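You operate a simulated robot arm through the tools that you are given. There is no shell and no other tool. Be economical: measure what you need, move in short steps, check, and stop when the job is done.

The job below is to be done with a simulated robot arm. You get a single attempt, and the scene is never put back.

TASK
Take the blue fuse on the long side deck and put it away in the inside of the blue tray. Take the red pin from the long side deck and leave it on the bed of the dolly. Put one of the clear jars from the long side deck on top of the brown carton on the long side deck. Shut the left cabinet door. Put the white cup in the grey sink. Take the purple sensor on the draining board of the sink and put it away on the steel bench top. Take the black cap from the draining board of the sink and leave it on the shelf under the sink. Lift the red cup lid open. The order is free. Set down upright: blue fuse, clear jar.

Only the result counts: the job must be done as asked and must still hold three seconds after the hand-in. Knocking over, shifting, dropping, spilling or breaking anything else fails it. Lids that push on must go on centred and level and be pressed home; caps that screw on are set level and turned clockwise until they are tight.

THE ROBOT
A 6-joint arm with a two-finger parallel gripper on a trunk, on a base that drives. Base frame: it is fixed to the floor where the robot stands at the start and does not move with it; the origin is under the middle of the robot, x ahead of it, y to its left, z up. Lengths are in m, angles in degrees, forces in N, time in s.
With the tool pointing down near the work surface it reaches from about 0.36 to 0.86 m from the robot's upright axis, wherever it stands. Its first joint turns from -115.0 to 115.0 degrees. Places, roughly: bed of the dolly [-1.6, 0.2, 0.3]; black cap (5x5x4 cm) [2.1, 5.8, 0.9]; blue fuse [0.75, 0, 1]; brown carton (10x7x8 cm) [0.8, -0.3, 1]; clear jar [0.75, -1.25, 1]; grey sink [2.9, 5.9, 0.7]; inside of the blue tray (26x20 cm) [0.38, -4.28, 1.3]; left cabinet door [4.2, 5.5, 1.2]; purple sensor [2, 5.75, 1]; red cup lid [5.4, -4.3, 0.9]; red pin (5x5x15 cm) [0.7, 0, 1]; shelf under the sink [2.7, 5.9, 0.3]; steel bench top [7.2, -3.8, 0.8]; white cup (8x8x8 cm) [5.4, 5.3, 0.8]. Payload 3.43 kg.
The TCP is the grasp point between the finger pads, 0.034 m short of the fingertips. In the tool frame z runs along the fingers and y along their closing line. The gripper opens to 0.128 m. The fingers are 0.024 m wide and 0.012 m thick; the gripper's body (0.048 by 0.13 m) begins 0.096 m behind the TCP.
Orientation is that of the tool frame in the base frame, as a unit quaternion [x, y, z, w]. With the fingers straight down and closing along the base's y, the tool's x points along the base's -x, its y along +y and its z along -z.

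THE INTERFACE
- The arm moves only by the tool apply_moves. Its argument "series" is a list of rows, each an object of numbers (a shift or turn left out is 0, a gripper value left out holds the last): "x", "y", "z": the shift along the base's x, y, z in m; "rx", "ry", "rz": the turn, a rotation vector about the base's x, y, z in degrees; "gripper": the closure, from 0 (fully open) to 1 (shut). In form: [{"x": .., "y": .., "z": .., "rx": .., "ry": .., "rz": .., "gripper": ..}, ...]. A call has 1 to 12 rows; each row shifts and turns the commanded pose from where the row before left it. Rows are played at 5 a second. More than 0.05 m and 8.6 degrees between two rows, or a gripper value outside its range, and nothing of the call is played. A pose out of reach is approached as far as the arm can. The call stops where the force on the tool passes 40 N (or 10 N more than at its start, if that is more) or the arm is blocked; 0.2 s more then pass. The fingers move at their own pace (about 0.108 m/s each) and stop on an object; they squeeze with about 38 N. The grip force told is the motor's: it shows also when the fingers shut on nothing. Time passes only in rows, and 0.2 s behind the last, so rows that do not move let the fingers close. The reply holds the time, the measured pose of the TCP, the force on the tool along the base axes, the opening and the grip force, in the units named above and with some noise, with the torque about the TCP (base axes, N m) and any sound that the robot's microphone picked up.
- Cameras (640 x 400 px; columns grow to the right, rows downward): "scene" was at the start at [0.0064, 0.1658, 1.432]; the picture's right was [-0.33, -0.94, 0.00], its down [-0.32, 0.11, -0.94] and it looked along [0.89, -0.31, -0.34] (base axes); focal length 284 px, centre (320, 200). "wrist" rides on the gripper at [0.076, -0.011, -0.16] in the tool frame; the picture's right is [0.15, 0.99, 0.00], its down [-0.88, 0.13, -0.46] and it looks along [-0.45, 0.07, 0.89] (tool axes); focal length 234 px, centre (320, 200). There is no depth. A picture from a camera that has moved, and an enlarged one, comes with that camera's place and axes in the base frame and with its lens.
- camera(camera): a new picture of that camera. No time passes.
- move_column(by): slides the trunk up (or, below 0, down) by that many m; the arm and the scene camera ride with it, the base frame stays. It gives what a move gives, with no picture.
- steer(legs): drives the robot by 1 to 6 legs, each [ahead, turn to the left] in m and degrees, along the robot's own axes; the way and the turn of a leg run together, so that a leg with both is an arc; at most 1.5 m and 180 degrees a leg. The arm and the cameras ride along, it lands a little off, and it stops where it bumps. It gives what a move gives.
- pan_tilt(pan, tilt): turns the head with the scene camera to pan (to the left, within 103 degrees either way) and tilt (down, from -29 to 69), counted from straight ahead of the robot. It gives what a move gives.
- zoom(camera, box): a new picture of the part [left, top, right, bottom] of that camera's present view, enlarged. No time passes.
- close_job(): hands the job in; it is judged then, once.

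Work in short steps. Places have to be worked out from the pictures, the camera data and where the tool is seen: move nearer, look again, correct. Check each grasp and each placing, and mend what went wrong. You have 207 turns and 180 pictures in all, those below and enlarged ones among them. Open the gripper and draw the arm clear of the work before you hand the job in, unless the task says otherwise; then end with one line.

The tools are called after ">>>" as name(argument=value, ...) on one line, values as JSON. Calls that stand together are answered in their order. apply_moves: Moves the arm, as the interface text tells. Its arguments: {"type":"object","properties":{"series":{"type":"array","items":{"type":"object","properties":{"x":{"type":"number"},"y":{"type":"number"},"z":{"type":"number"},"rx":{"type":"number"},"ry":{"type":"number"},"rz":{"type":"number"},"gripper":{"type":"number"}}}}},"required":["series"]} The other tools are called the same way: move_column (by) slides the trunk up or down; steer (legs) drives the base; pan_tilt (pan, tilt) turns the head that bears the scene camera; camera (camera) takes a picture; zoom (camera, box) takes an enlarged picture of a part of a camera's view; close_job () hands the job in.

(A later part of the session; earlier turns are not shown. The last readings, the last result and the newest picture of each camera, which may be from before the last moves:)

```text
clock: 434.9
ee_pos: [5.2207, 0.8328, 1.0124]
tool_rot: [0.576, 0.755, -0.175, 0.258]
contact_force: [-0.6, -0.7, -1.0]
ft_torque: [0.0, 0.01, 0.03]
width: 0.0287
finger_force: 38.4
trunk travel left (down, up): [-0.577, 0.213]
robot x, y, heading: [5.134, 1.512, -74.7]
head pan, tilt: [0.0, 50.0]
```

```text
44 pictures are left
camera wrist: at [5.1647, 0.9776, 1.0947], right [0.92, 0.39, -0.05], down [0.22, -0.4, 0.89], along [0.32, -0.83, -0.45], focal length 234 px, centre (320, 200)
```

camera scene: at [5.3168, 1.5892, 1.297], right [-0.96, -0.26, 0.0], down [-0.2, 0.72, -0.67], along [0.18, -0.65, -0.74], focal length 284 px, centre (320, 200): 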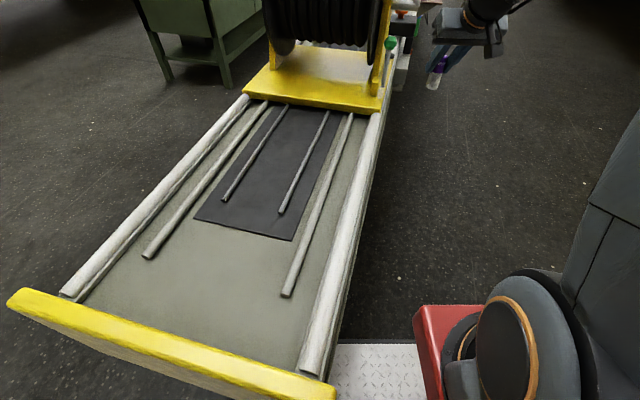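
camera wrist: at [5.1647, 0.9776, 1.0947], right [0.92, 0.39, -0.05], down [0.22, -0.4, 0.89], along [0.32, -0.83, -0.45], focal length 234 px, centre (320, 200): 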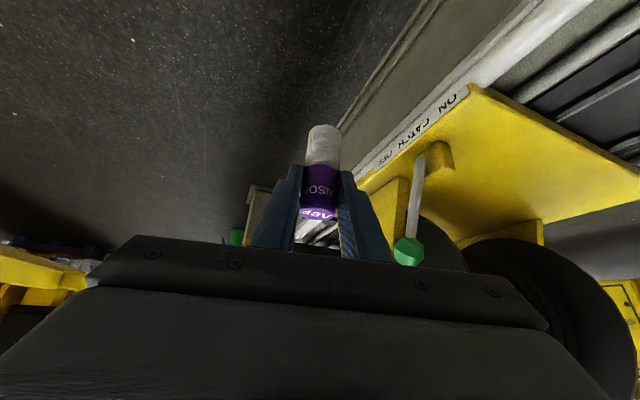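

The boom's right edge lies at x≈5.33, z≈0.8; the robot's left side touched it. Sensor is still held. I'll back away, swing round the boom's north end and look down its east side.

>>> steer(legs=[[-0.8, 0]])

>>> apply_moves(series=[{"z": 0.045}, {"z": 0.045}, {"x": -0.01, "y": 0.045}, {"x": -0.01, "y": 0.045}])

>>> steer(legs=[[0, 75], [1.4, 0], [0, -85]])

>>> pan_tilt(pan=0, tilt=22)

>>> camera(camera="scene")

```text
clock: 439.2
ee_pos: [5.0318, 1.5908, 1.0128]
tool_rot: [0.574, 0.758, -0.173, 0.257]
contact_force: [0.5, -0.3, -1.1]
ft_torque: [0.01, -0.01, 0.01]
width: 0.0287
finger_force: 37.8
trunk travel left (down, up): [-0.577, 0.213]
robot x, y, heading: [4.9392, 2.2743, -75.7]
head pan, tilt: [0.0, 50.0]
```

```text
clock: 440.2
ee_pos: [5.012, 1.6814, 1.1024]
tool_rot: [0.574, 0.758, -0.173, 0.257]
contact_force: [0.6, -0.6, -1.2]
ft_torque: [0.04, 0.04, 0.04]
width: 0.0285
finger_force: 38.0
trunk travel left (down, up): [-0.577, 0.213]
robot x, y, heading: [4.9403, 2.2761, -75.6]
head pan, tilt: [0.0, 50.0]
```

```text
clock: 454.0
ee_pos: [6.2647, 1.6868, 1.104]
tool_rot: [0.645, 0.698, -0.197, 0.24]
contact_force: [0.3, -0.6, -1.1]
ft_torque: [0.02, 0.01, -0.02]
width: 0.0287
finger_force: 37.3
trunk travel left (down, up): [-0.577, 0.213]
robot x, y, heading: [6.3102, 2.2827, -86.7]
head pan, tilt: [0.0, 50.0]
```

```text
clock: 454.9
ee_pos: [6.2644, 1.6877, 1.1029]
tool_rot: [0.645, 0.698, -0.198, 0.24]
contact_force: [-0.3, 0.4, -1.6]
ft_torque: [0.03, -0.02, 0.01]
width: 0.0286
finger_force: 37.9
trunk travel left (down, up): [-0.577, 0.213]
robot x, y, heading: [6.31, 2.2841, -86.9]
head pan, tilt: [0.0, 22.0]
```

```text
43 pictures are left
camera scene: at [6.5061, 2.2574, 1.3308], right [-1.0, -0.05, 0.0], down [-0.02, 0.37, -0.93], along [0.05, -0.93, -0.38], focal length 284 px, centre (320, 200)
```

scene: 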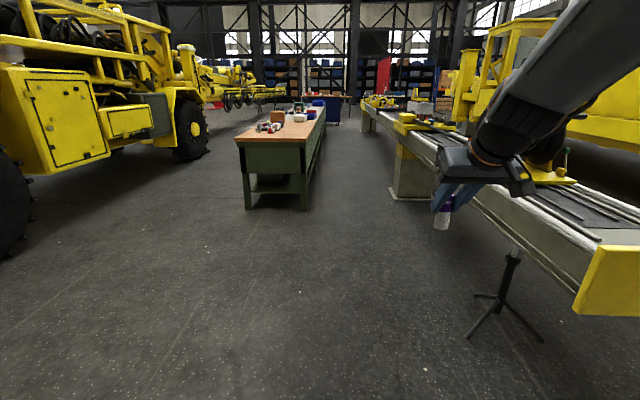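

East side shows a lane (x≈5.8–6.84) between the boom and a green bench whose far part is at the target position. Zooming in on it.

>>> zoom(camera="scene", box=[220, 80, 460, 220])

```text
2.67 times, centred on (340, 150) of scene
camera zoom: at [6.5061, 2.2574, 1.3308], right [-1.0, -0.05, 0.0], down [-0.02, 0.37, -0.93], along [0.05, -0.93, -0.38], focal length 759 px, centre (267, 333)
```

zoom: 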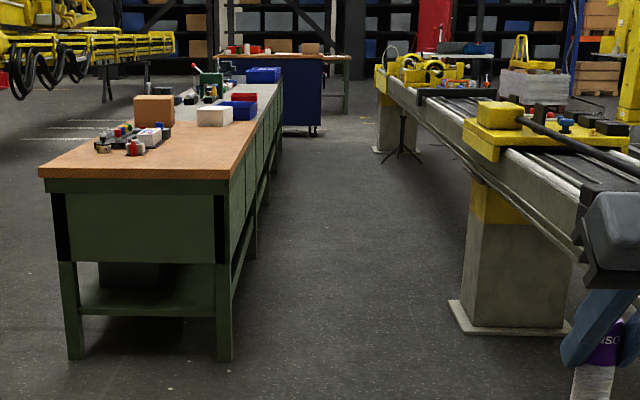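

The grey steel section lies beyond the wooden one. I'll drive down the lane in stages, centred at x≈6.32.

>>> steer(legs=[[0, -3], [1.5, 0], [1.5, 0]])

>>> camera(camera="scene")

```text
clock: 469.8
ee_pos: [6.3113, -1.3047, 1.1023]
tool_rot: [0.654, 0.69, -0.201, 0.237]
contact_force: [-0.5, -0.5, -1.8]
ft_torque: [0.04, 0.01, 0.01]
width: 0.0285
finger_force: 38.0
trunk travel left (down, up): [-0.577, 0.213]
robot x, y, heading: [6.3673, -0.7149, -88.4]
head pan, tilt: [0.0, 22.0]
```

```text
41 pictures are left
camera scene: at [6.5658, -0.7406, 1.3309], right [-1.0, -0.03, 0.0], down [-0.01, 0.37, -0.93], along [0.03, -0.93, -0.37], focal length 284 px, centre (320, 200)
```

scene: 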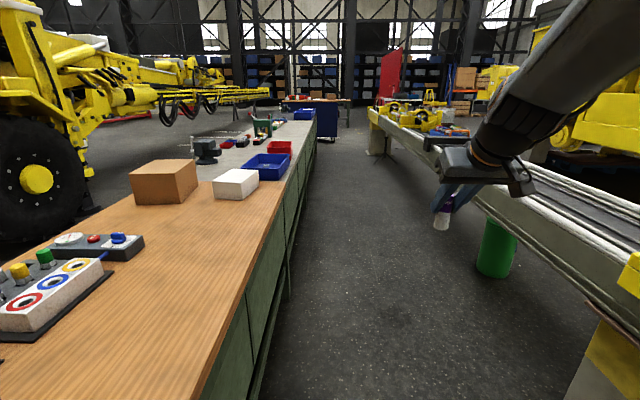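

Lane is about 1 m wide here. I'll raise the trunk 0.2 m for clearance and drive on to y≈−3.5.

>>> move_column(by=0.2)

>>> steer(legs=[[0, -2.4], [1.4, 0], [1.35, 0]])

>>> pan_tilt(pan=50, tilt=30)

>>> camera(camera="scene")

>>> pan_tilt(pan=-60, tilt=30)

>>> camera(camera="scene")

```text
clock: 471.9
ee_pos: [6.3111, -1.3052, 1.3023]
tool_rot: [0.654, 0.69, -0.2, 0.236]
contact_force: [0.3, -0.3, -0.9]
ft_torque: [0.04, 0.01, -0.02]
width: 0.0286
finger_force: 38.1
trunk travel left (down, up): [-0.777, 0.013]
robot x, y, heading: [6.372, -0.7124, -88.4]
head pan, tilt: [0.0, 22.0]
```

```text
clock: 485.7
ee_pos: [6.2101, -4.0481, 1.3024]
tool_rot: [0.673, 0.672, -0.207, 0.231]
contact_force: [-0.1, -0.1, -1.5]
ft_torque: [-0.01, 0.03, 0.04]
width: 0.0288
finger_force: 38.1
trunk travel left (down, up): [-0.777, 0.013]
robot x, y, heading: [6.3024, -3.4596, -91.5]
head pan, tilt: [0.0, 22.0]
```

```text
clock: 486.9
ee_pos: [6.2093, -4.0479, 1.3031]
tool_rot: [0.673, 0.671, -0.207, 0.231]
contact_force: [0.7, 0.3, -1.0]
ft_torque: [0.03, 0.03, -0.01]
width: 0.0286
finger_force: 37.7
trunk travel left (down, up): [-0.777, 0.013]
robot x, y, heading: [6.3009, -3.4537, -91.4]
head pan, tilt: [50.0, 30.0]
```

```text
40 pictures are left
camera scene: at [6.5675, -3.4109, 1.5181], right [-0.66, -0.75, 0.0], down [-0.37, 0.33, -0.87], along [0.65, -0.57, -0.5], focal length 284 px, centre (320, 200)
```

scene: 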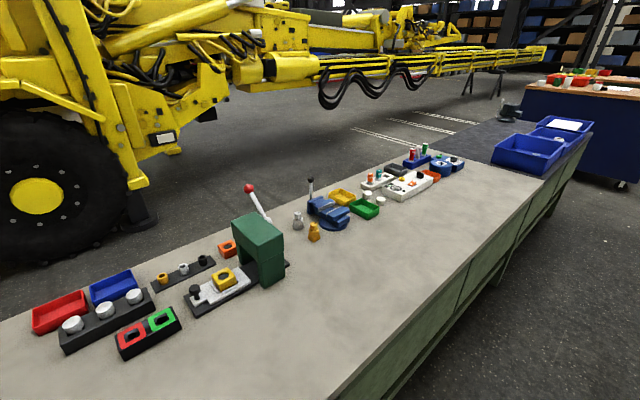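

```text
clock: 488.7
ee_pos: [6.2096, -4.048, 1.3017]
tool_rot: [0.674, 0.671, -0.207, 0.231]
contact_force: [0.8, -1.6, -0.6]
ft_torque: [0.02, 0.01, 0.0]
width: 0.0285
finger_force: 38.1
trunk travel left (down, up): [-0.777, 0.013]
robot x, y, heading: [6.303, -3.4561, -91.4]
head pan, tilt: [-60.0, 30.0]
```

```text
39 pictures are left
camera scene: at [6.4203, -3.394, 1.5181], right [-0.48, 0.88, 0.0], down [0.44, 0.24, -0.87], along [-0.76, -0.41, -0.5], focal length 284 px, centre (320, 200)
```

scene: 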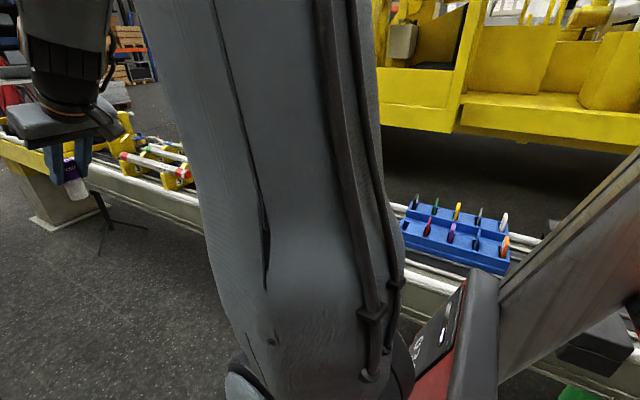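

The steel top's front strip is clear around (6.97, −3.85). I'll turn left to heading ≈ −30° to face it.

>>> steer(legs=[[0, 61]])

>>> pan_tilt(pan=0, tilt=38)

>>> camera(camera="scene")

>>> camera(camera="wrist")

```text
clock: 491.8
ee_pos: [6.7768, -3.8192, 1.3036]
tool_rot: [0.234, 0.921, -0.06, 0.304]
contact_force: [0.3, -0.4, -1.3]
ft_torque: [0.04, -0.02, 0.02]
width: 0.0285
finger_force: 38.2
trunk travel left (down, up): [-0.777, 0.013]
robot x, y, heading: [6.3016, -3.4601, -30.0]
head pan, tilt: [-60.0, 30.0]
```

```text
clock: 493.1
ee_pos: [6.777, -3.8193, 1.3036]
tool_rot: [0.235, 0.921, -0.06, 0.304]
contact_force: [-1.2, -0.3, -2.1]
ft_torque: [0.0, 0.0, -0.02]
width: 0.0285
finger_force: 38.3
trunk travel left (down, up): [-0.777, 0.013]
robot x, y, heading: [6.3032, -3.4543, -29.9]
head pan, tilt: [0.0, 38.0]
```

```text
38 pictures are left
camera scene: at [6.3785, -3.2749, 1.5057], right [-0.5, -0.87, 0.0], down [-0.53, 0.31, -0.79], along [0.68, -0.39, -0.62], focal length 284 px, centre (320, 200)
```

scene: 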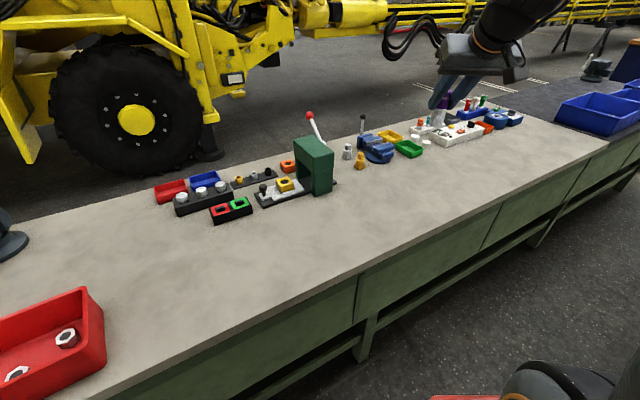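

```text
37 pictures are left
camera wrist: at [6.6333, -3.7589, 1.3862], right [0.36, 0.93, -0.05], down [0.44, -0.12, 0.89], along [0.82, -0.34, -0.45], focal length 234 px, centre (320, 200)
```

wrist: 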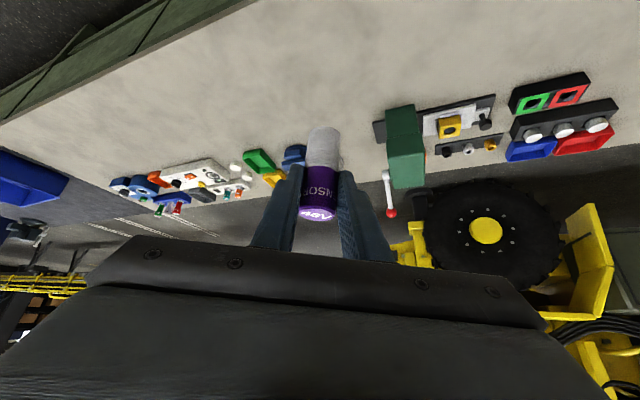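

I'll extend over (6.93, −3.85) and lower the trunk.

>>> apply_moves(series=[{"x": 0.04, "y": -0.008}, {"x": 0.04, "y": -0.008}, {"x": 0.04, "y": -0.008}, {"x": 0.033, "y": -0.007}])

>>> move_column(by=-0.3)

>>> camera(camera="scene")

>>> camera(camera="wrist")

```text
clock: 494.1
ee_pos: [6.9321, -3.8494, 1.3037]
tool_rot: [0.234, 0.922, -0.06, 0.303]
contact_force: [0.2, 0.0, -1.5]
ft_torque: [-0.03, 0.01, 0.02]
width: 0.0285
finger_force: 37.8
trunk travel left (down, up): [-0.777, 0.013]
robot x, y, heading: [6.3032, -3.4611, -29.7]
head pan, tilt: [0.0, 38.0]
```

```text
clock: 497.1
ee_pos: [6.9307, -3.8498, 1.0033]
tool_rot: [0.234, 0.922, -0.059, 0.304]
contact_force: [0.3, -0.4, -1.0]
ft_torque: [0.02, 0.0, 0.01]
width: 0.0286
finger_force: 37.5
trunk travel left (down, up): [-0.477, 0.313]
robot x, y, heading: [6.3034, -3.454, -30.0]
head pan, tilt: [0.0, 38.0]
```

```text
36 pictures are left
camera scene: at [6.4509, -3.3165, 1.2058], right [-0.5, -0.87, 0.0], down [-0.53, 0.31, -0.79], along [0.68, -0.39, -0.62], focal length 284 px, centre (320, 200)
```

scene: 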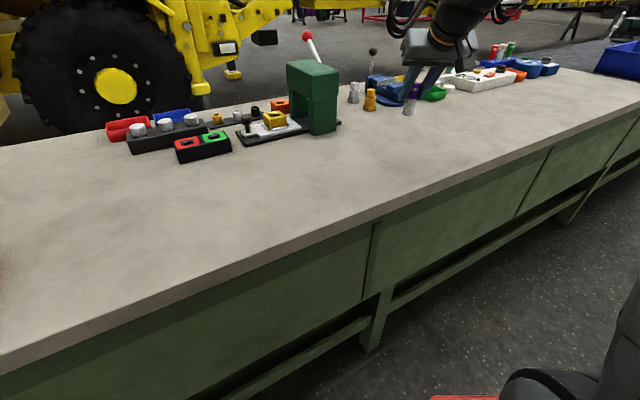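

```text
35 pictures are left
camera wrist: at [6.7862, -3.7899, 1.0861], right [0.36, 0.93, -0.05], down [0.44, -0.12, 0.89], along [0.82, -0.34, -0.45], focal length 234 px, centre (320, 200)
```

wrist: 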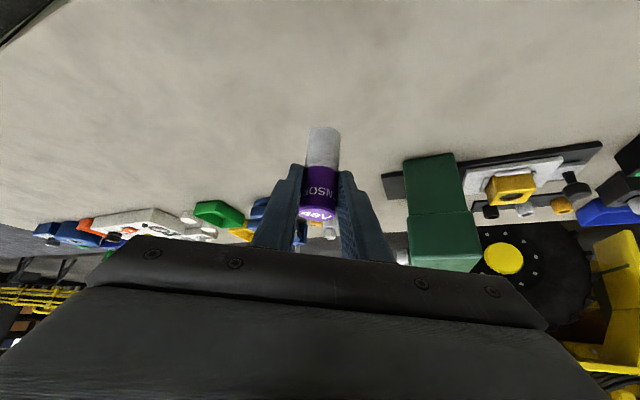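

Clear space all around. Lowering the sensor to the steel top.

>>> apply_moves(series=[{"z": -0.03}, {"z": -0.03}, {"z": -0.015}, {"z": -0.01}, {"z": -0.008}, {"z": -0.007}, {"z": -0.007}, {"z": -0.007}, {"z": -0.007}])

>>> camera(camera="wrist")

```text
clock: 499.1
ee_pos: [6.9315, -3.851, 0.8863]
tool_rot: [0.234, 0.92, -0.061, 0.307]
contact_force: [-6.0, 4.3, 29.3]
ft_torque: [-0.14, -0.12, -0.01]
width: 0.0286
finger_force: 38.3
trunk travel left (down, up): [-0.477, 0.313]
robot x, y, heading: [6.3008, -3.4589, -29.8]
head pan, tilt: [0.0, 38.0]
```

```text
34 pictures are left
camera wrist: at [6.7865, -3.7899, 0.969], right [0.36, 0.93, -0.06], down [0.43, -0.11, 0.89], along [0.83, -0.35, -0.44], focal length 234 px, centre (320, 200)
```

wrist: 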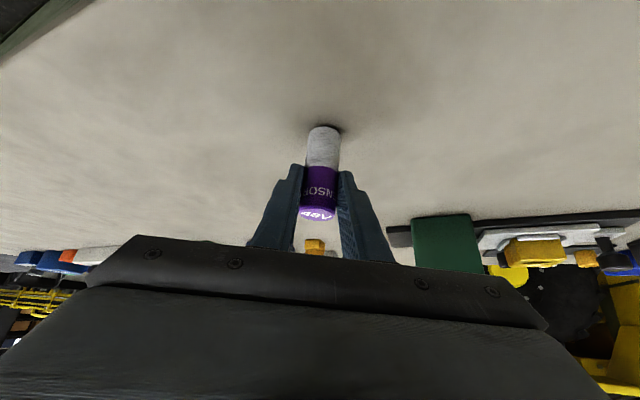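

Contact. Easing the pressure, then opening.

>>> apply_moves(series=[{"z": 0.004}, {"gripper": 0.7}, {"gripper": 0.5}, {"gripper": 0.5}])

>>> camera(camera="wrist")

```text
clock: 500.1
ee_pos: [6.9302, -3.8515, 0.8855]
tool_rot: [0.235, 0.921, -0.06, 0.304]
contact_force: [-0.5, 0.1, -0.6]
ft_torque: [0.02, 0.01, 0.02]
width: 0.0644
finger_force: 0.1
trunk travel left (down, up): [-0.477, 0.313]
robot x, y, heading: [6.3047, -3.4585, -29.9]
head pan, tilt: [0.0, 38.0]
```

```text
33 pictures are left
camera wrist: at [6.7862, -3.7906, 0.9692], right [0.36, 0.93, -0.05], down [0.44, -0.12, 0.89], along [0.82, -0.34, -0.45], focal length 234 px, centre (320, 200)
```

wrist: 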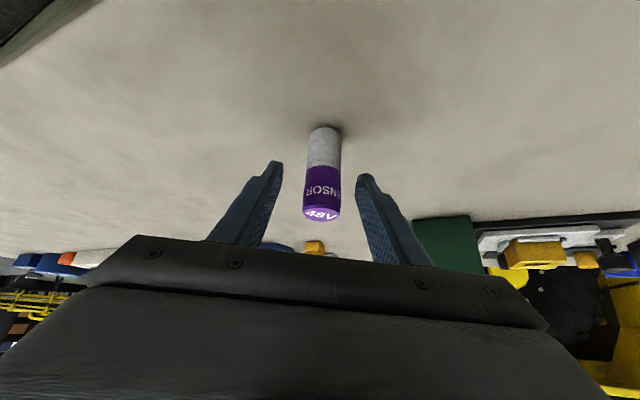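

Sensor stands by itself. Raising straight up by the column, then tucking the arm.

>>> move_column(by=0.3)

>>> apply_moves(series=[{"x": -0.04, "y": 0.008}, {"x": -0.04, "y": 0.008}, {"x": -0.04, "y": 0.008}, {"x": -0.033, "y": 0.007}])

>>> camera(camera="scene")

```text
clock: 503.1
ee_pos: [6.9312, -3.8508, 1.1849]
tool_rot: [0.234, 0.921, -0.059, 0.305]
contact_force: [1.4, -0.4, -0.1]
ft_torque: [0.0, 0.03, 0.04]
width: 0.0644
finger_force: 0.0
trunk travel left (down, up): [-0.777, 0.013]
robot x, y, heading: [6.3067, -3.4579, -29.9]
head pan, tilt: [0.0, 38.0]
```

```text
clock: 504.1
ee_pos: [6.778, -3.8184, 1.1863]
tool_rot: [0.234, 0.922, -0.059, 0.304]
contact_force: [0.5, -0.6, -0.2]
ft_torque: [0.01, 0.0, -0.02]
width: 0.0638
finger_force: 0.1
trunk travel left (down, up): [-0.777, 0.013]
robot x, y, heading: [6.3018, -3.4568, -30.1]
head pan, tilt: [0.0, 38.0]
```

```text
32 pictures are left
camera scene: at [6.3789, -3.275, 1.5057], right [-0.5, -0.87, 0.0], down [-0.53, 0.31, -0.79], along [0.68, -0.39, -0.62], focal length 284 px, centre (320, 200)
```

scene: 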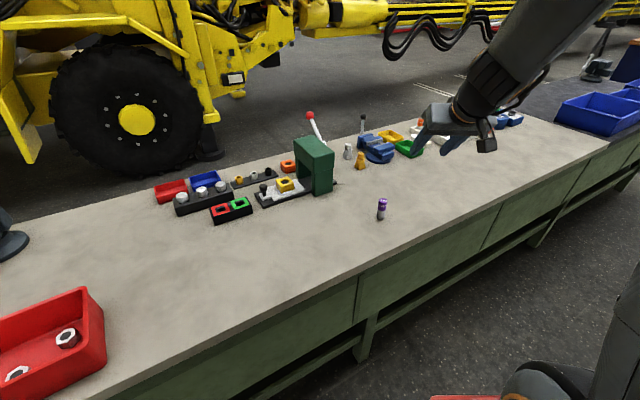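

Sensor placed on the steel bench. Now the red cup lid on the boom: I'll turn back to face −y and look right-ahead.

>>> steer(legs=[[0, -61]])

>>> pan_tilt(pan=-38, tilt=25)

>>> camera(camera="scene")

```text
clock: 507.3
ee_pos: [6.1964, -4.0448, 1.1874]
tool_rot: [0.681, 0.664, -0.21, 0.228]
contact_force: [0.2, -0.1, 0.2]
ft_torque: [0.01, 0.02, -0.01]
width: 0.064
finger_force: 0.1
trunk travel left (down, up): [-0.777, 0.013]
robot x, y, heading: [6.3002, -3.4583, -93.1]
head pan, tilt: [0.0, 38.0]
```

```text
clock: 508.3
ee_pos: [6.1962, -4.0463, 1.1871]
tool_rot: [0.681, 0.664, -0.21, 0.229]
contact_force: [-0.6, 0.3, -0.3]
ft_torque: [-0.02, -0.03, 0.02]
width: 0.0644
finger_force: 0.1
trunk travel left (down, up): [-0.777, 0.013]
robot x, y, heading: [6.298, -3.46, -93.0]
head pan, tilt: [-38.0, 25.0]
```

```text
31 pictures are left
camera scene: at [6.442, -3.4252, 1.526], right [-0.76, 0.65, 0.0], down [0.28, 0.32, -0.91], along [-0.59, -0.69, -0.42], focal length 284 px, centre (320, 200)
```

scene: 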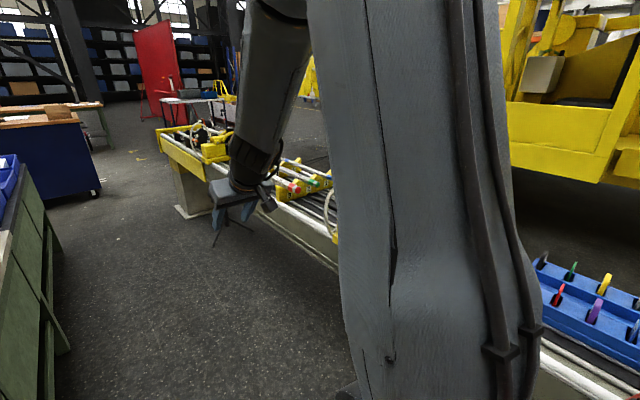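

>>> zoom(camera="scene", box=[250, 140, 350, 240])

```text
4.00 times, centred on (300, 190) of scene
camera zoom: at [6.442, -3.4252, 1.526], right [-0.76, 0.65, 0.0], down [0.28, 0.32, -0.91], along [-0.59, -0.69, -0.42], focal length 1138 px, centre (400, 240)
```

zoom: 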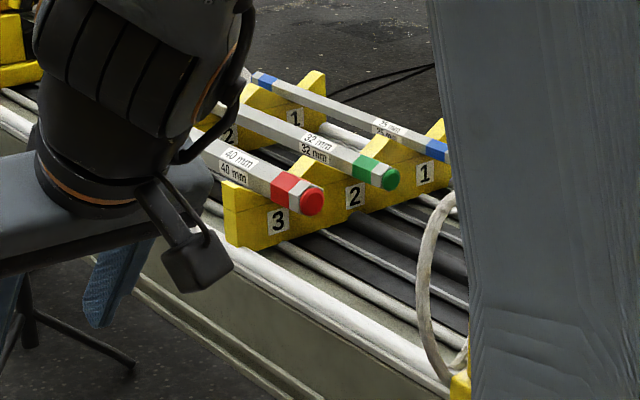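

The lid spot is hidden behind the arm link. I'll raise the arm, drive on to y≈−4.2 and turn west to face the boom.

>>> apply_moves(series=[{"z": 0.045}, {"z": 0.045}, {"z": 0.045}])

>>> steer(legs=[[0, 3], [0.75, 0], [0, -88]])

>>> pan_tilt(pan=0, tilt=38)

>>> camera(camera="scene")

```text
clock: 509.1
ee_pos: [6.1996, -4.0464, 1.3204]
tool_rot: [0.681, 0.664, -0.209, 0.228]
contact_force: [0.1, 0.1, -0.2]
ft_torque: [0.03, 0.0, -0.01]
width: 0.0642
finger_force: 0.0
trunk travel left (down, up): [-0.777, 0.013]
robot x, y, heading: [6.3007, -3.4572, -92.9]
head pan, tilt: [-38.0, 25.0]
```

```text
clock: 517.3
ee_pos: [5.7057, -4.1731, 1.3208]
tool_rot: [0.95, 0.041, -0.309, 0.03]
contact_force: [0.8, -0.3, -0.3]
ft_torque: [-0.03, -0.01, -0.01]
width: 0.0641
finger_force: 0.0
trunk travel left (down, up): [-0.777, 0.013]
robot x, y, heading: [6.3017, -4.21, -176.4]
head pan, tilt: [-38.0, 25.0]
```

```text
clock: 518.4
ee_pos: [5.7064, -4.1727, 1.3197]
tool_rot: [0.95, 0.041, -0.309, 0.031]
contact_force: [-0.6, 0.1, 0.0]
ft_torque: [0.02, 0.01, 0.0]
width: 0.064
finger_force: 0.1
trunk travel left (down, up): [-0.777, 0.013]
robot x, y, heading: [6.3013, -4.2091, -176.6]
head pan, tilt: [0.0, 38.0]
```

```text
29 pictures are left
camera scene: at [6.3387, -4.4007, 1.5058], right [-0.06, 1.0, 0.0], down [0.61, 0.04, -0.79], along [-0.79, -0.05, -0.62], focal length 284 px, centre (320, 200)
```

scene: 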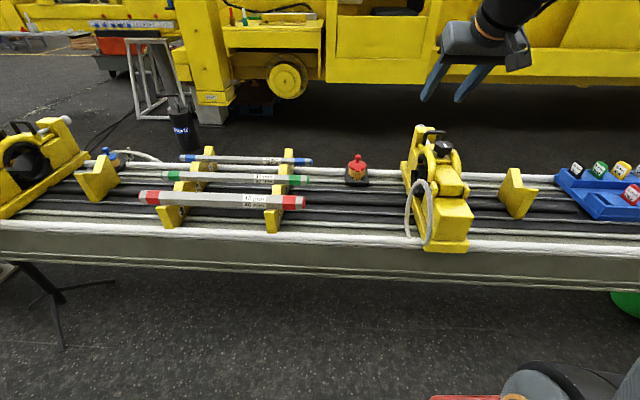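

There it is: a small red-lidded cup on the boom near (357, 168). Zooming.

>>> zoom(camera="scene", box=[325, 140, 405, 200])

```text
6.67 times, centred on (365, 170) of scene
camera zoom: at [6.3387, -4.4007, 1.5058], right [-0.06, 1.0, 0.0], down [0.61, 0.04, -0.79], along [-0.79, -0.05, -0.62], focal length 1897 px, centre (20, 400)
```

zoom: 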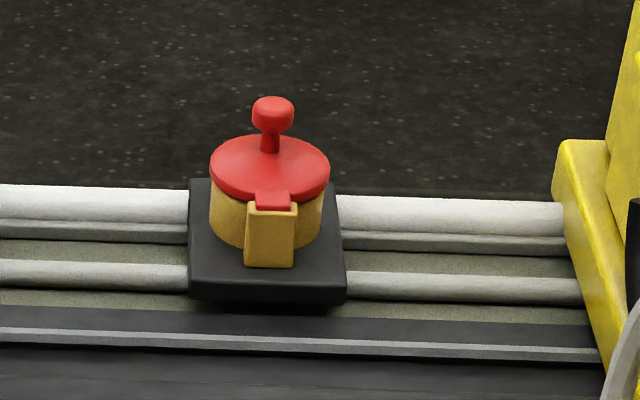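

It's a hinged cup: hinge block on the side facing me (+x), knob on top at about (5.32, −4.305, 0.93). It's 0.98 m away, so I'll creep 0.17 m closer and view it with the wrist camera.

>>> steer(legs=[[0.17, 0]])

>>> camera(camera="wrist")

>>> zoom(camera="scene", box=[305, 130, 465, 250])

```text
clock: 519.8
ee_pos: [5.54, -4.1827, 1.3212]
tool_rot: [0.95, 0.04, -0.309, 0.03]
contact_force: [0.6, 0.1, 0.2]
ft_torque: [0.01, 0.05, -0.01]
width: 0.0639
finger_force: 0.2
trunk travel left (down, up): [-0.777, 0.013]
robot x, y, heading: [6.1323, -4.2166, -176.5]
head pan, tilt: [0.0, 38.0]
```

```text
27 pictures are left
camera wrist: at [5.6918, -4.1545, 1.4045], right [0.21, -0.98, -0.05], down [-0.43, -0.14, 0.89], along [-0.88, -0.17, -0.45], focal length 234 px, centre (320, 200)
```

wrist: 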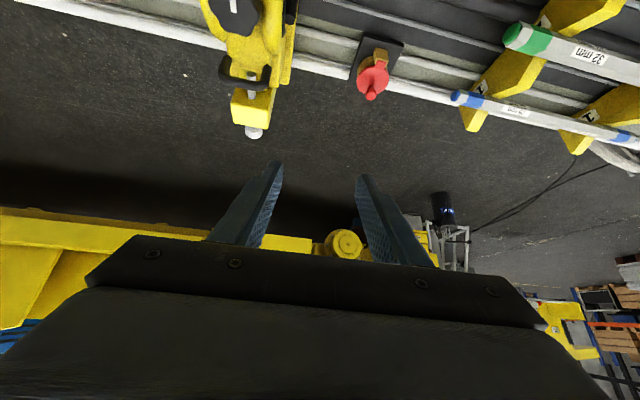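

```text
3.33 times, centred on (385, 190) of scene
camera zoom: at [6.1715, -4.4111, 1.5057], right [-0.06, 1.0, 0.0], down [0.61, 0.04, -0.79], along [-0.79, -0.05, -0.62], focal length 948 px, centre (103, 233)
```

zoom: 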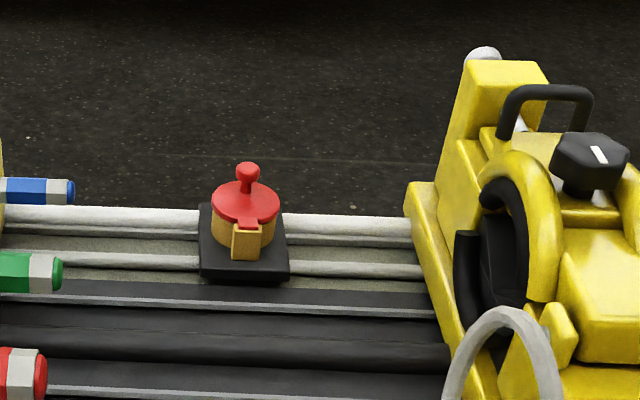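

Triangulated: knob centre (5.352, −4.313, 0.953), lid top z≈0.913, hinge near x≈5.39. I'll align in y first (clear of the yellow device), then lower the trunk and advance.

>>> apply_moves(series=[{"y": -0.044}, {"y": -0.044}, {"y": -0.043}])

>>> move_column(by=-0.28)

>>> apply_moves(series=[{"x": -0.045}, {"x": -0.045}, {"x": -0.04, "z": -0.01}])

>>> camera(camera="wrist")

```text
clock: 520.6
ee_pos: [5.5391, -4.3138, 1.3241]
tool_rot: [0.95, 0.04, -0.309, 0.03]
contact_force: [0.0, -0.1, 0.0]
ft_torque: [-0.04, 0.01, 0.01]
width: 0.0641
finger_force: 0.0
trunk travel left (down, up): [-0.777, 0.013]
robot x, y, heading: [6.1375, -4.2177, -176.6]
head pan, tilt: [0.0, 38.0]
```

```text
clock: 523.4
ee_pos: [5.5396, -4.3132, 1.0401]
tool_rot: [0.95, 0.041, -0.308, 0.03]
contact_force: [-0.4, -0.3, -0.1]
ft_torque: [-0.01, 0.05, -0.02]
width: 0.0638
finger_force: 0.1
trunk travel left (down, up): [-0.497, 0.293]
robot x, y, heading: [6.1353, -4.2223, -176.4]
head pan, tilt: [0.0, 38.0]
```

```text
clock: 524.2
ee_pos: [5.4087, -4.3134, 1.0311]
tool_rot: [0.95, 0.04, -0.309, 0.03]
contact_force: [1.4, 1.1, -0.4]
ft_torque: [-0.02, 0.01, 0.03]
width: 0.0644
finger_force: 0.0
trunk travel left (down, up): [-0.497, 0.293]
robot x, y, heading: [6.1384, -4.2183, -176.5]
head pan, tilt: [0.0, 38.0]
```

```text
25 pictures are left
camera wrist: at [5.561, -4.2851, 1.1138], right [0.21, -0.98, -0.05], down [-0.43, -0.14, 0.89], along [-0.88, -0.17, -0.45], focal length 234 px, centre (320, 200)
```

wrist: 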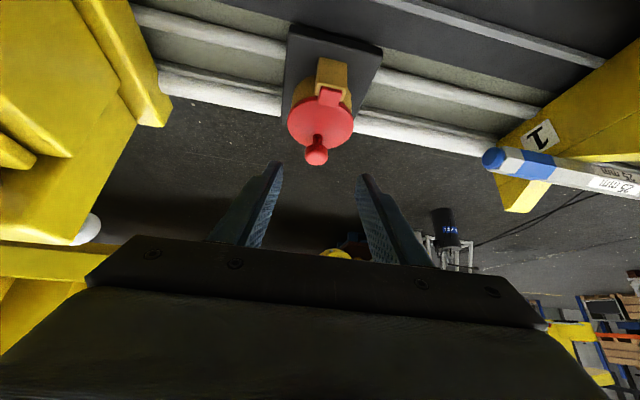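

Knob confirmed at (5.355, −4.316, 0.953), right along the tool axis. Advancing to straddle it and closing.

>>> apply_moves(series=[{"x": -0.018, "y": -0.001, "z": -0.025}, {"x": -0.018, "y": -0.001, "z": -0.025}, {"x": -0.018, "y": -0.001, "z": -0.022}])

>>> camera(camera="wrist")

```text
clock: 525.0
ee_pos: [5.3544, -4.3158, 0.9596]
tool_rot: [0.95, 0.04, -0.309, 0.03]
contact_force: [0.6, 0.7, 0.3]
ft_torque: [-0.02, -0.03, 0.01]
width: 0.0638
finger_force: 0.1
trunk travel left (down, up): [-0.497, 0.293]
robot x, y, heading: [6.1338, -4.2185, -176.3]
head pan, tilt: [0.0, 38.0]
```

```text
24 pictures are left
camera wrist: at [5.5083, -4.2874, 1.0423], right [0.21, -0.98, -0.05], down [-0.43, -0.14, 0.89], along [-0.88, -0.17, -0.45], focal length 234 px, centre (320, 200)
```

wrist: 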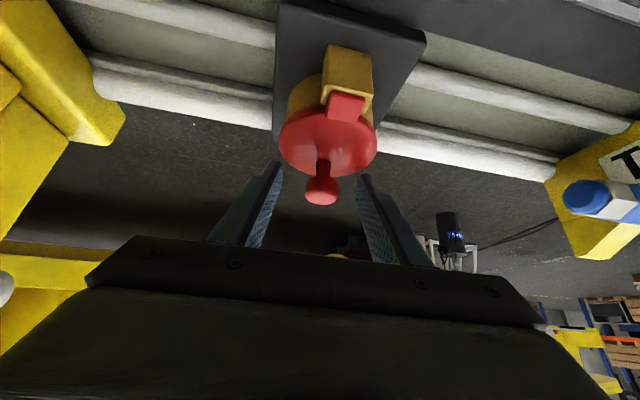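

The knob sits right at the grasp point. Closing.

>>> apply_moves(series=[{"gripper": 1, "z": -0.003}, {"gripper": 1}, {"gripper": 1}])

```text
clock: 525.7
ee_pos: [5.3504, -4.3165, 0.9615]
tool_rot: [0.947, 0.039, -0.316, 0.031]
contact_force: [-1.3, -0.5, -1.2]
ft_torque: [0.2, 0.7, -0.11]
width: 0.0226
finger_force: 45.1
trunk travel left (down, up): [-0.497, 0.293]
robot x, y, heading: [6.1345, -4.2196, -176.4]
head pan, tilt: [0.0, 38.0]
stopped in row 3: the force on the tool passed its limit at 43 N (the readings are from after the stop); the commanded pose is now the measured one
```

Knob gripped. I'll lift along the hinge arc (rotating the tool with it) for the first ~32°.

>>> apply_moves(series=[{"x": 0.008, "z": 0.0048, "ry": 8}, {"x": 0.0086, "z": 0.0036, "ry": 8}, {"x": 0.009, "z": 0.0025, "ry": 8}, {"x": 0.0093, "z": 0.0011, "ry": 6}])

>>> camera(camera="wrist")

>>> zoom(camera="scene", box=[280, 60, 480, 210])

```text
clock: 526.3
ee_pos: [5.3569, -4.3154, 0.9765]
tool_rot: [0.912, 0.043, -0.407, 0.029]
contact_force: [-1.1, 0.7, -0.4]
ft_torque: [0.14, 0.04, -0.03]
width: 0.0225
finger_force: 45.2
out of reach, approached as far as the arm can: row 2
trunk travel left (down, up): [-0.497, 0.293]
robot x, y, heading: [6.1343, -4.2194, -176.7]
head pan, tilt: [0.0, 38.0]
stopped in row 2: the force on the tool passed its limit at 44 N (the readings are from after the stop); the commanded pose is now the measured one
```

```text
23 pictures are left
camera wrist: at [5.5239, -4.2873, 1.0238], right [0.2, -0.98, -0.09], down [-0.23, -0.14, 0.96], along [-0.95, -0.17, -0.25], focal length 234 px, centre (320, 200)
```

wrist: 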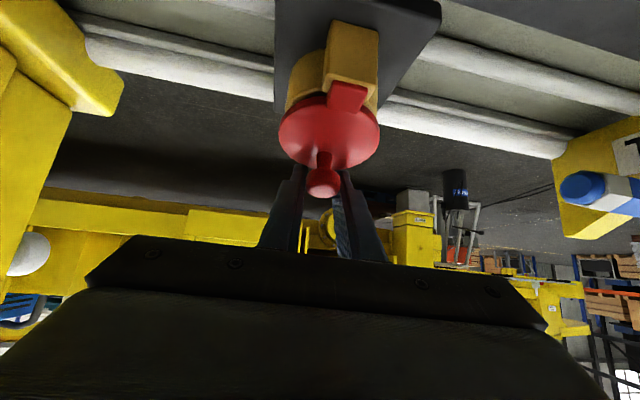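

```text
2.67 times, centred on (380, 135) of scene
camera zoom: at [6.0921, -4.4158, 1.2256], right [-0.06, 1.0, 0.0], down [0.61, 0.04, -0.79], along [-0.79, -0.05, -0.62], focal length 759 px, centre (160, 373)
```

zoom: 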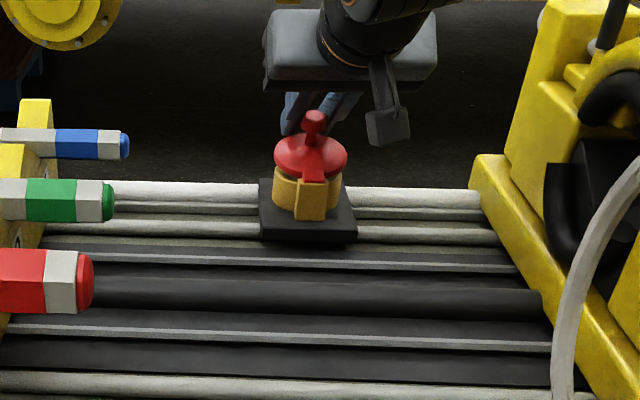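

The lid has begun to lift. Tool rotation strained the arm, so I'll continue the arc with translation only, letting the knob pivot in the pads.

>>> apply_moves(series=[{"x": 0.006, "z": 0.002}, {"x": 0.008, "z": 0.002}, {"x": 0.008, "z": 0.001}, {"x": 0.008}])

>>> camera(camera="wrist")

```text
clock: 526.8
ee_pos: [5.3604, -4.3169, 0.9834]
tool_rot: [0.908, 0.043, -0.415, 0.03]
contact_force: [-8.1, 0.0, -3.8]
ft_torque: [0.01, 0.59, -0.01]
width: 0.021
finger_force: 44.9
trunk travel left (down, up): [-0.497, 0.293]
robot x, y, heading: [6.1315, -4.2206, -176.3]
head pan, tilt: [0.0, 38.0]
stopped in row 2: the force on the tool passed its limit at 48 N (the readings are from after the stop); the commanded pose is now the measured one
```

```text
21 pictures are left
camera wrist: at [5.5281, -4.2873, 1.0295], right [0.2, -0.98, -0.09], down [-0.22, -0.14, 0.97], along [-0.96, -0.17, -0.24], focal length 234 px, centre (320, 200)
```

wrist: 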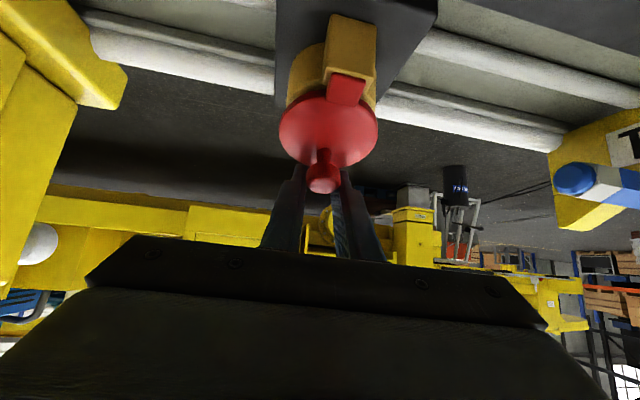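

I need to see whether the lid is really opening and on which side. Zooming on the wrist view.

>>> zoom(camera="wrist", box=[240, 0, 420, 220])

>>> zoom(camera="scene", box=[340, 90, 440, 160])

```text
1.82 times, centred on (330, 110) of wrist
camera zoom: at [5.5281, -4.2873, 1.0295], right [0.2, -0.98, -0.09], down [-0.22, -0.14, 0.97], along [-0.96, -0.17, -0.24], focal length 426 px, centre (302, 364)
```

zoom: 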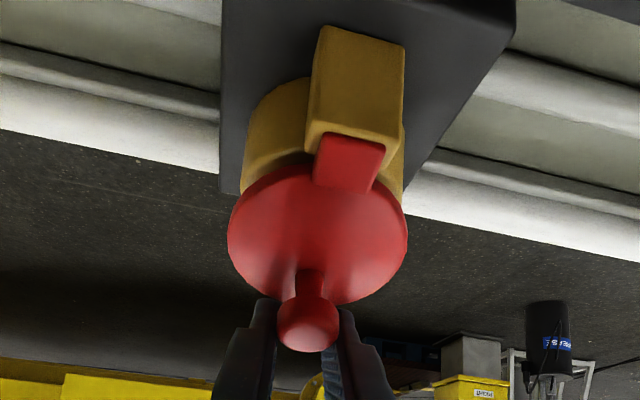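

```text
5.71 times, centred on (390, 125) of scene
camera zoom: at [6.0911, -4.4159, 1.2257], right [-0.06, 1.0, 0.0], down [0.61, 0.04, -0.79], along [-0.79, -0.05, -0.62], focal length 1626 px, centre (-80, 629)
```

zoom: 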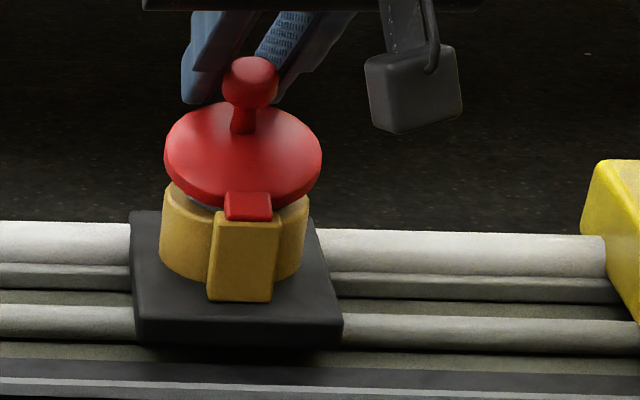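

The lid is opening (gap visible, hinge toward me), about 20–30°. The knob sits at the pad edge; I'll pull slowly, mostly toward me.

>>> apply_moves(series=[{"x": 0.004}, {"x": 0.004}, {"x": 0.004}, {"x": 0.004, "z": -0.001}, {"x": 0.004, "z": -0.001}, {"x": 0.004, "z": -0.001}, {"x": 0.004, "z": -0.002}])

>>> zoom(camera="scene", box=[340, 90, 440, 160])

```text
clock: 527.4
ee_pos: [5.3636, -4.3174, 0.9893]
tool_rot: [0.906, 0.043, -0.42, 0.031]
contact_force: [-8.1, -1.1, -2.7]
ft_torque: [0.12, 0.64, -0.08]
width: 0.0193
finger_force: 44.8
trunk travel left (down, up): [-0.497, 0.293]
robot x, y, heading: [6.1325, -4.2201, -176.7]
head pan, tilt: [0.0, 38.0]
stopped in row 2: the force on the tool passed its limit at 44 N (the readings are from after the stop); the commanded pose is now the measured one
```

```text
5.71 times, centred on (390, 125) of scene
camera zoom: at [6.0906, -4.416, 1.2257], right [-0.06, 1.0, 0.0], down [0.61, 0.04, -0.79], along [-0.79, -0.05, -0.62], focal length 1626 px, centre (-80, 629)
```

zoom: 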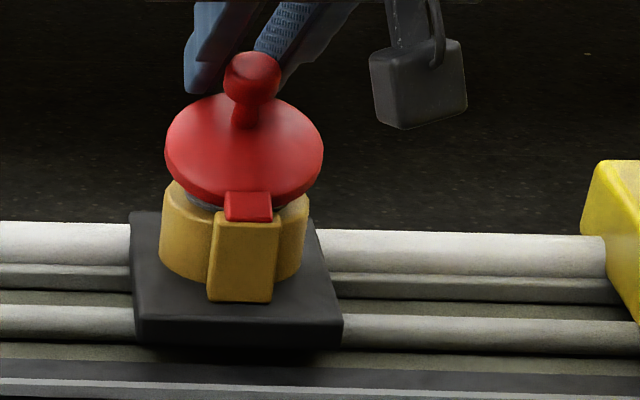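

Near this tilt the arm keeps drifting upward off the knob (its odd reach boundary). I'll release, back off along the tool axis, and see whether the lid stays up.

>>> apply_moves(series=[{"gripper": 0.5}, {"gripper": 0.5}, {"z": 0.03, "x": 0.02}, {"z": 0.04, "x": 0.02, "ry": -8}, {"z": 0.03, "ry": -8}, {"ry": -8}, {"ry": -8}, {"ry": -8}, {"ry": -8}])

>>> zoom(camera="scene", box=[340, 60, 440, 160])

```text
clock: 529.4
ee_pos: [5.406, -4.3169, 1.0897]
tool_rot: [0.998, 0.026, -0.015, 0.046]
contact_force: [0.2, -0.5, 1.6]
ft_torque: [0.0, 0.05, 0.02]
width: 0.064
finger_force: 0.1
trunk travel left (down, up): [-0.497, 0.293]
robot x, y, heading: [6.1329, -4.2178, -176.6]
head pan, tilt: [0.0, 38.0]
```

```text
4.00 times, centred on (390, 110) of scene
camera zoom: at [6.0916, -4.4159, 1.2257], right [-0.06, 1.0, 0.0], down [0.61, 0.04, -0.79], along [-0.79, -0.05, -0.62], focal length 1138 px, centre (40, 560)
```

zoom: 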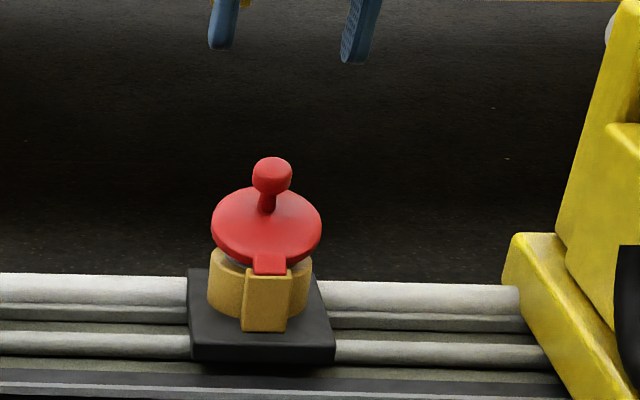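

The lid stays at ~30° by itself, so the hinge has friction. With the tool vertical and fingers closed I'll reach down behind the raised edge (far side) and pull it toward me.

>>> apply_moves(series=[{"x": -0.04, "gripper": 1}, {"x": -0.04, "y": 0.003}, {"x": -0.028}, {"z": -0.04}, {"z": -0.04}, {"z": -0.037}])

>>> zoom(camera="scene", box=[340, 60, 440, 160])

```text
clock: 530.8
ee_pos: [5.2968, -4.3127, 0.9736]
tool_rot: [0.999, 0.026, -0.016, 0.045]
contact_force: [0.3, 0.2, 0.5]
ft_torque: [0.01, 0.01, -0.02]
width: 0.0
finger_force: 33.1
trunk travel left (down, up): [-0.497, 0.293]
robot x, y, heading: [6.1281, -4.2181, -176.4]
head pan, tilt: [0.0, 38.0]
```

```text
4.00 times, centred on (390, 110) of scene
camera zoom: at [6.0913, -4.4159, 1.2257], right [-0.06, 1.0, 0.0], down [0.61, 0.04, -0.79], along [-0.79, -0.05, -0.62], focal length 1138 px, centre (40, 560)
```

zoom: 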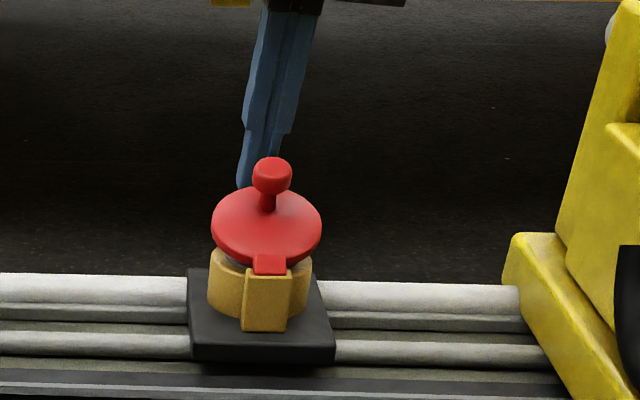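

Fingers are behind the lid. Pulling slowly toward +x.

>>> apply_moves(series=[{"x": 0.006}, {"x": 0.006}, {"x": 0.006}, {"x": 0.006}, {"x": 0.006}, {"x": 0.006}, {"x": 0.006}, {"x": 0.006}, {"x": 0.006}, {"x": 0.006}])

>>> zoom(camera="scene", box=[340, 60, 440, 160])

```text
clock: 532.6
ee_pos: [5.3362, -4.3133, 0.9759]
tool_rot: [0.998, 0.026, -0.025, 0.046]
contact_force: [-5.5, -1.3, 2.3]
ft_torque: [-0.11, 0.05, -0.04]
width: 0.0001
finger_force: 32.9
trunk travel left (down, up): [-0.497, 0.293]
robot x, y, heading: [6.1308, -4.216, -176.6]
head pan, tilt: [0.0, 38.0]
stopped in row 8: the force on the tool passed its limit at 48 N (the readings are from after the stop); the commanded pose is now the measured one
```

```text
4.00 times, centred on (390, 110) of scene
camera zoom: at [6.0903, -4.416, 1.2257], right [-0.06, 1.0, 0.0], down [0.61, 0.04, -0.79], along [-0.79, -0.05, -0.62], focal length 1138 px, centre (40, 560)
```

zoom: 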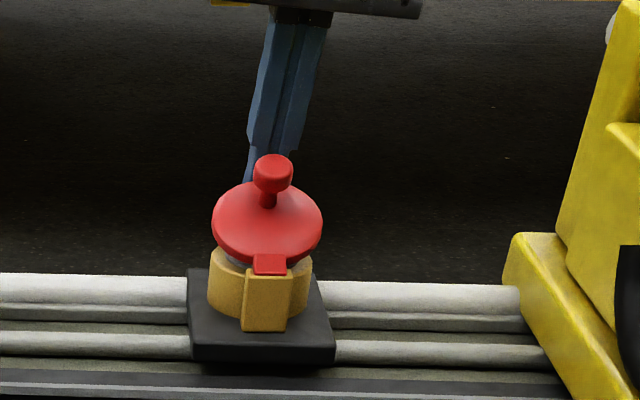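

The hinge is stiff and the edge gives a poor lever. Pushing the knob's head from behind has a longer lever arm: I'll raise ~2.5 cm and push it slowly.

>>> apply_moves(series=[{"x": -0.003, "z": 0.012}, {"z": 0.012}, {"x": 0.006}, {"x": 0.005}, {"x": 0.003}, {"x": 0.003}, {"x": 0.003}, {"x": 0.003}, {"x": 0.003}, {"x": 0.003}, {"x": 0.003}, {"x": 0.003}])

```text
clock: 533.7
ee_pos: [5.3428, -4.3123, 1.0039]
tool_rot: [0.998, 0.025, -0.032, 0.047]
contact_force: [-4.9, -0.6, 2.1]
ft_torque: [-0.03, 0.09, -0.02]
width: 0.0002
finger_force: 33.2
trunk travel left (down, up): [-0.497, 0.293]
robot x, y, heading: [6.1321, -4.2154, -176.5]
head pan, tilt: [0.0, 38.0]
stopped in row 5: the force on the tool passed its limit at 45 N (the readings are from after the stop); the commanded pose is now the measured one
```

Static friction exceeds the stop limit in slow pushes; a brisker short stroke moved it earlier. One 2.5 cm stroke:

>>> apply_moves(series=[{"x": 0.025}, {"x": 0.02, "z": -0.003}])

>>> zoom(camera="scene", box=[340, 60, 440, 160])

```text
clock: 534.0
ee_pos: [5.3466, -4.3119, 1.0112]
tool_rot: [0.997, 0.025, -0.046, 0.048]
contact_force: [-4.2, -0.7, 1.0]
ft_torque: [0.03, 0.09, -0.05]
width: 0.0
finger_force: 33.1
trunk travel left (down, up): [-0.497, 0.293]
robot x, y, heading: [6.1326, -4.2212, -176.8]
head pan, tilt: [0.0, 38.0]
stopped in row 1: the force on the tool passed its limit at 59 N (the readings are from after the stop); the commanded pose is now the measured one
```

```text
4.00 times, centred on (390, 110) of scene
camera zoom: at [6.089, -4.416, 1.2256], right [-0.06, 1.0, 0.0], down [0.62, 0.04, -0.79], along [-0.79, -0.05, -0.62], focal length 1138 px, centre (40, 560)
```

zoom: 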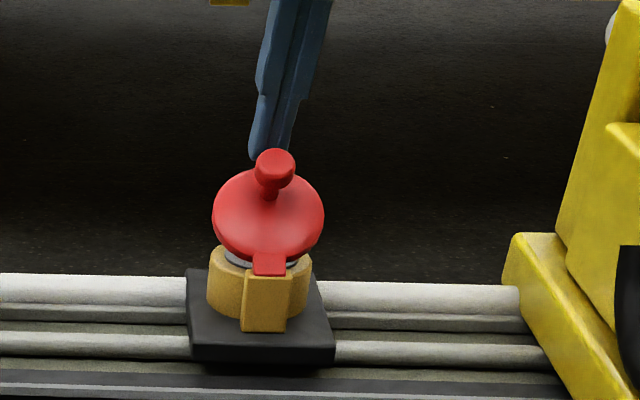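

It's advancing (~40° now). I'll repeat strokes, correcting the upward drift.

>>> apply_moves(series=[{"x": -0.004, "z": -0.006}, {"x": 0.03, "z": -0.004}])

>>> apply_moves(series=[{"x": -0.003, "z": -0.006}, {"x": 0.03, "z": -0.004}])

>>> zoom(camera="scene", box=[340, 60, 440, 160])

```text
clock: 534.7
ee_pos: [5.3671, -4.3128, 1.0108]
tool_rot: [0.997, 0.026, -0.056, 0.049]
contact_force: [-2.7, -0.5, 0.5]
ft_torque: [-0.01, 0.09, 0.0]
width: 0.0
finger_force: 32.9
trunk travel left (down, up): [-0.497, 0.293]
robot x, y, heading: [6.131, -4.218, -176.8]
head pan, tilt: [0.0, 38.0]
stopped in row 2: the force on the tool passed its limit at 49 N (the readings are from after the stop); the commanded pose is now the measured one
```

```text
clock: 535.2
ee_pos: [5.3675, -4.3132, 1.0095]
tool_rot: [0.996, 0.025, -0.069, 0.049]
contact_force: [-3.1, -1.0, 1.8]
ft_torque: [0.01, 0.08, -0.02]
width: 0.0
finger_force: 33.2
trunk travel left (down, up): [-0.497, 0.293]
robot x, y, heading: [6.1327, -4.2196, -176.6]
head pan, tilt: [0.0, 38.0]
stopped in row 2: the force on the tool passed its limit at 58 N (the readings are from after the stop); the commanded pose is now the measured one
```

```text
4.00 times, centred on (390, 110) of scene
camera zoom: at [6.0885, -4.416, 1.2256], right [-0.06, 1.0, 0.0], down [0.61, 0.04, -0.79], along [-0.79, -0.05, -0.62], focal length 1138 px, centre (40, 560)
```

zoom: 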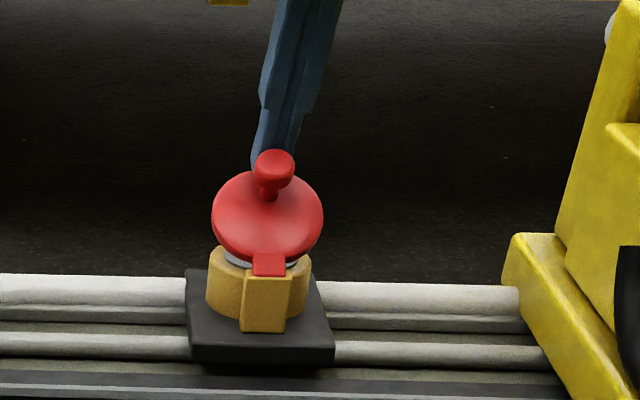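

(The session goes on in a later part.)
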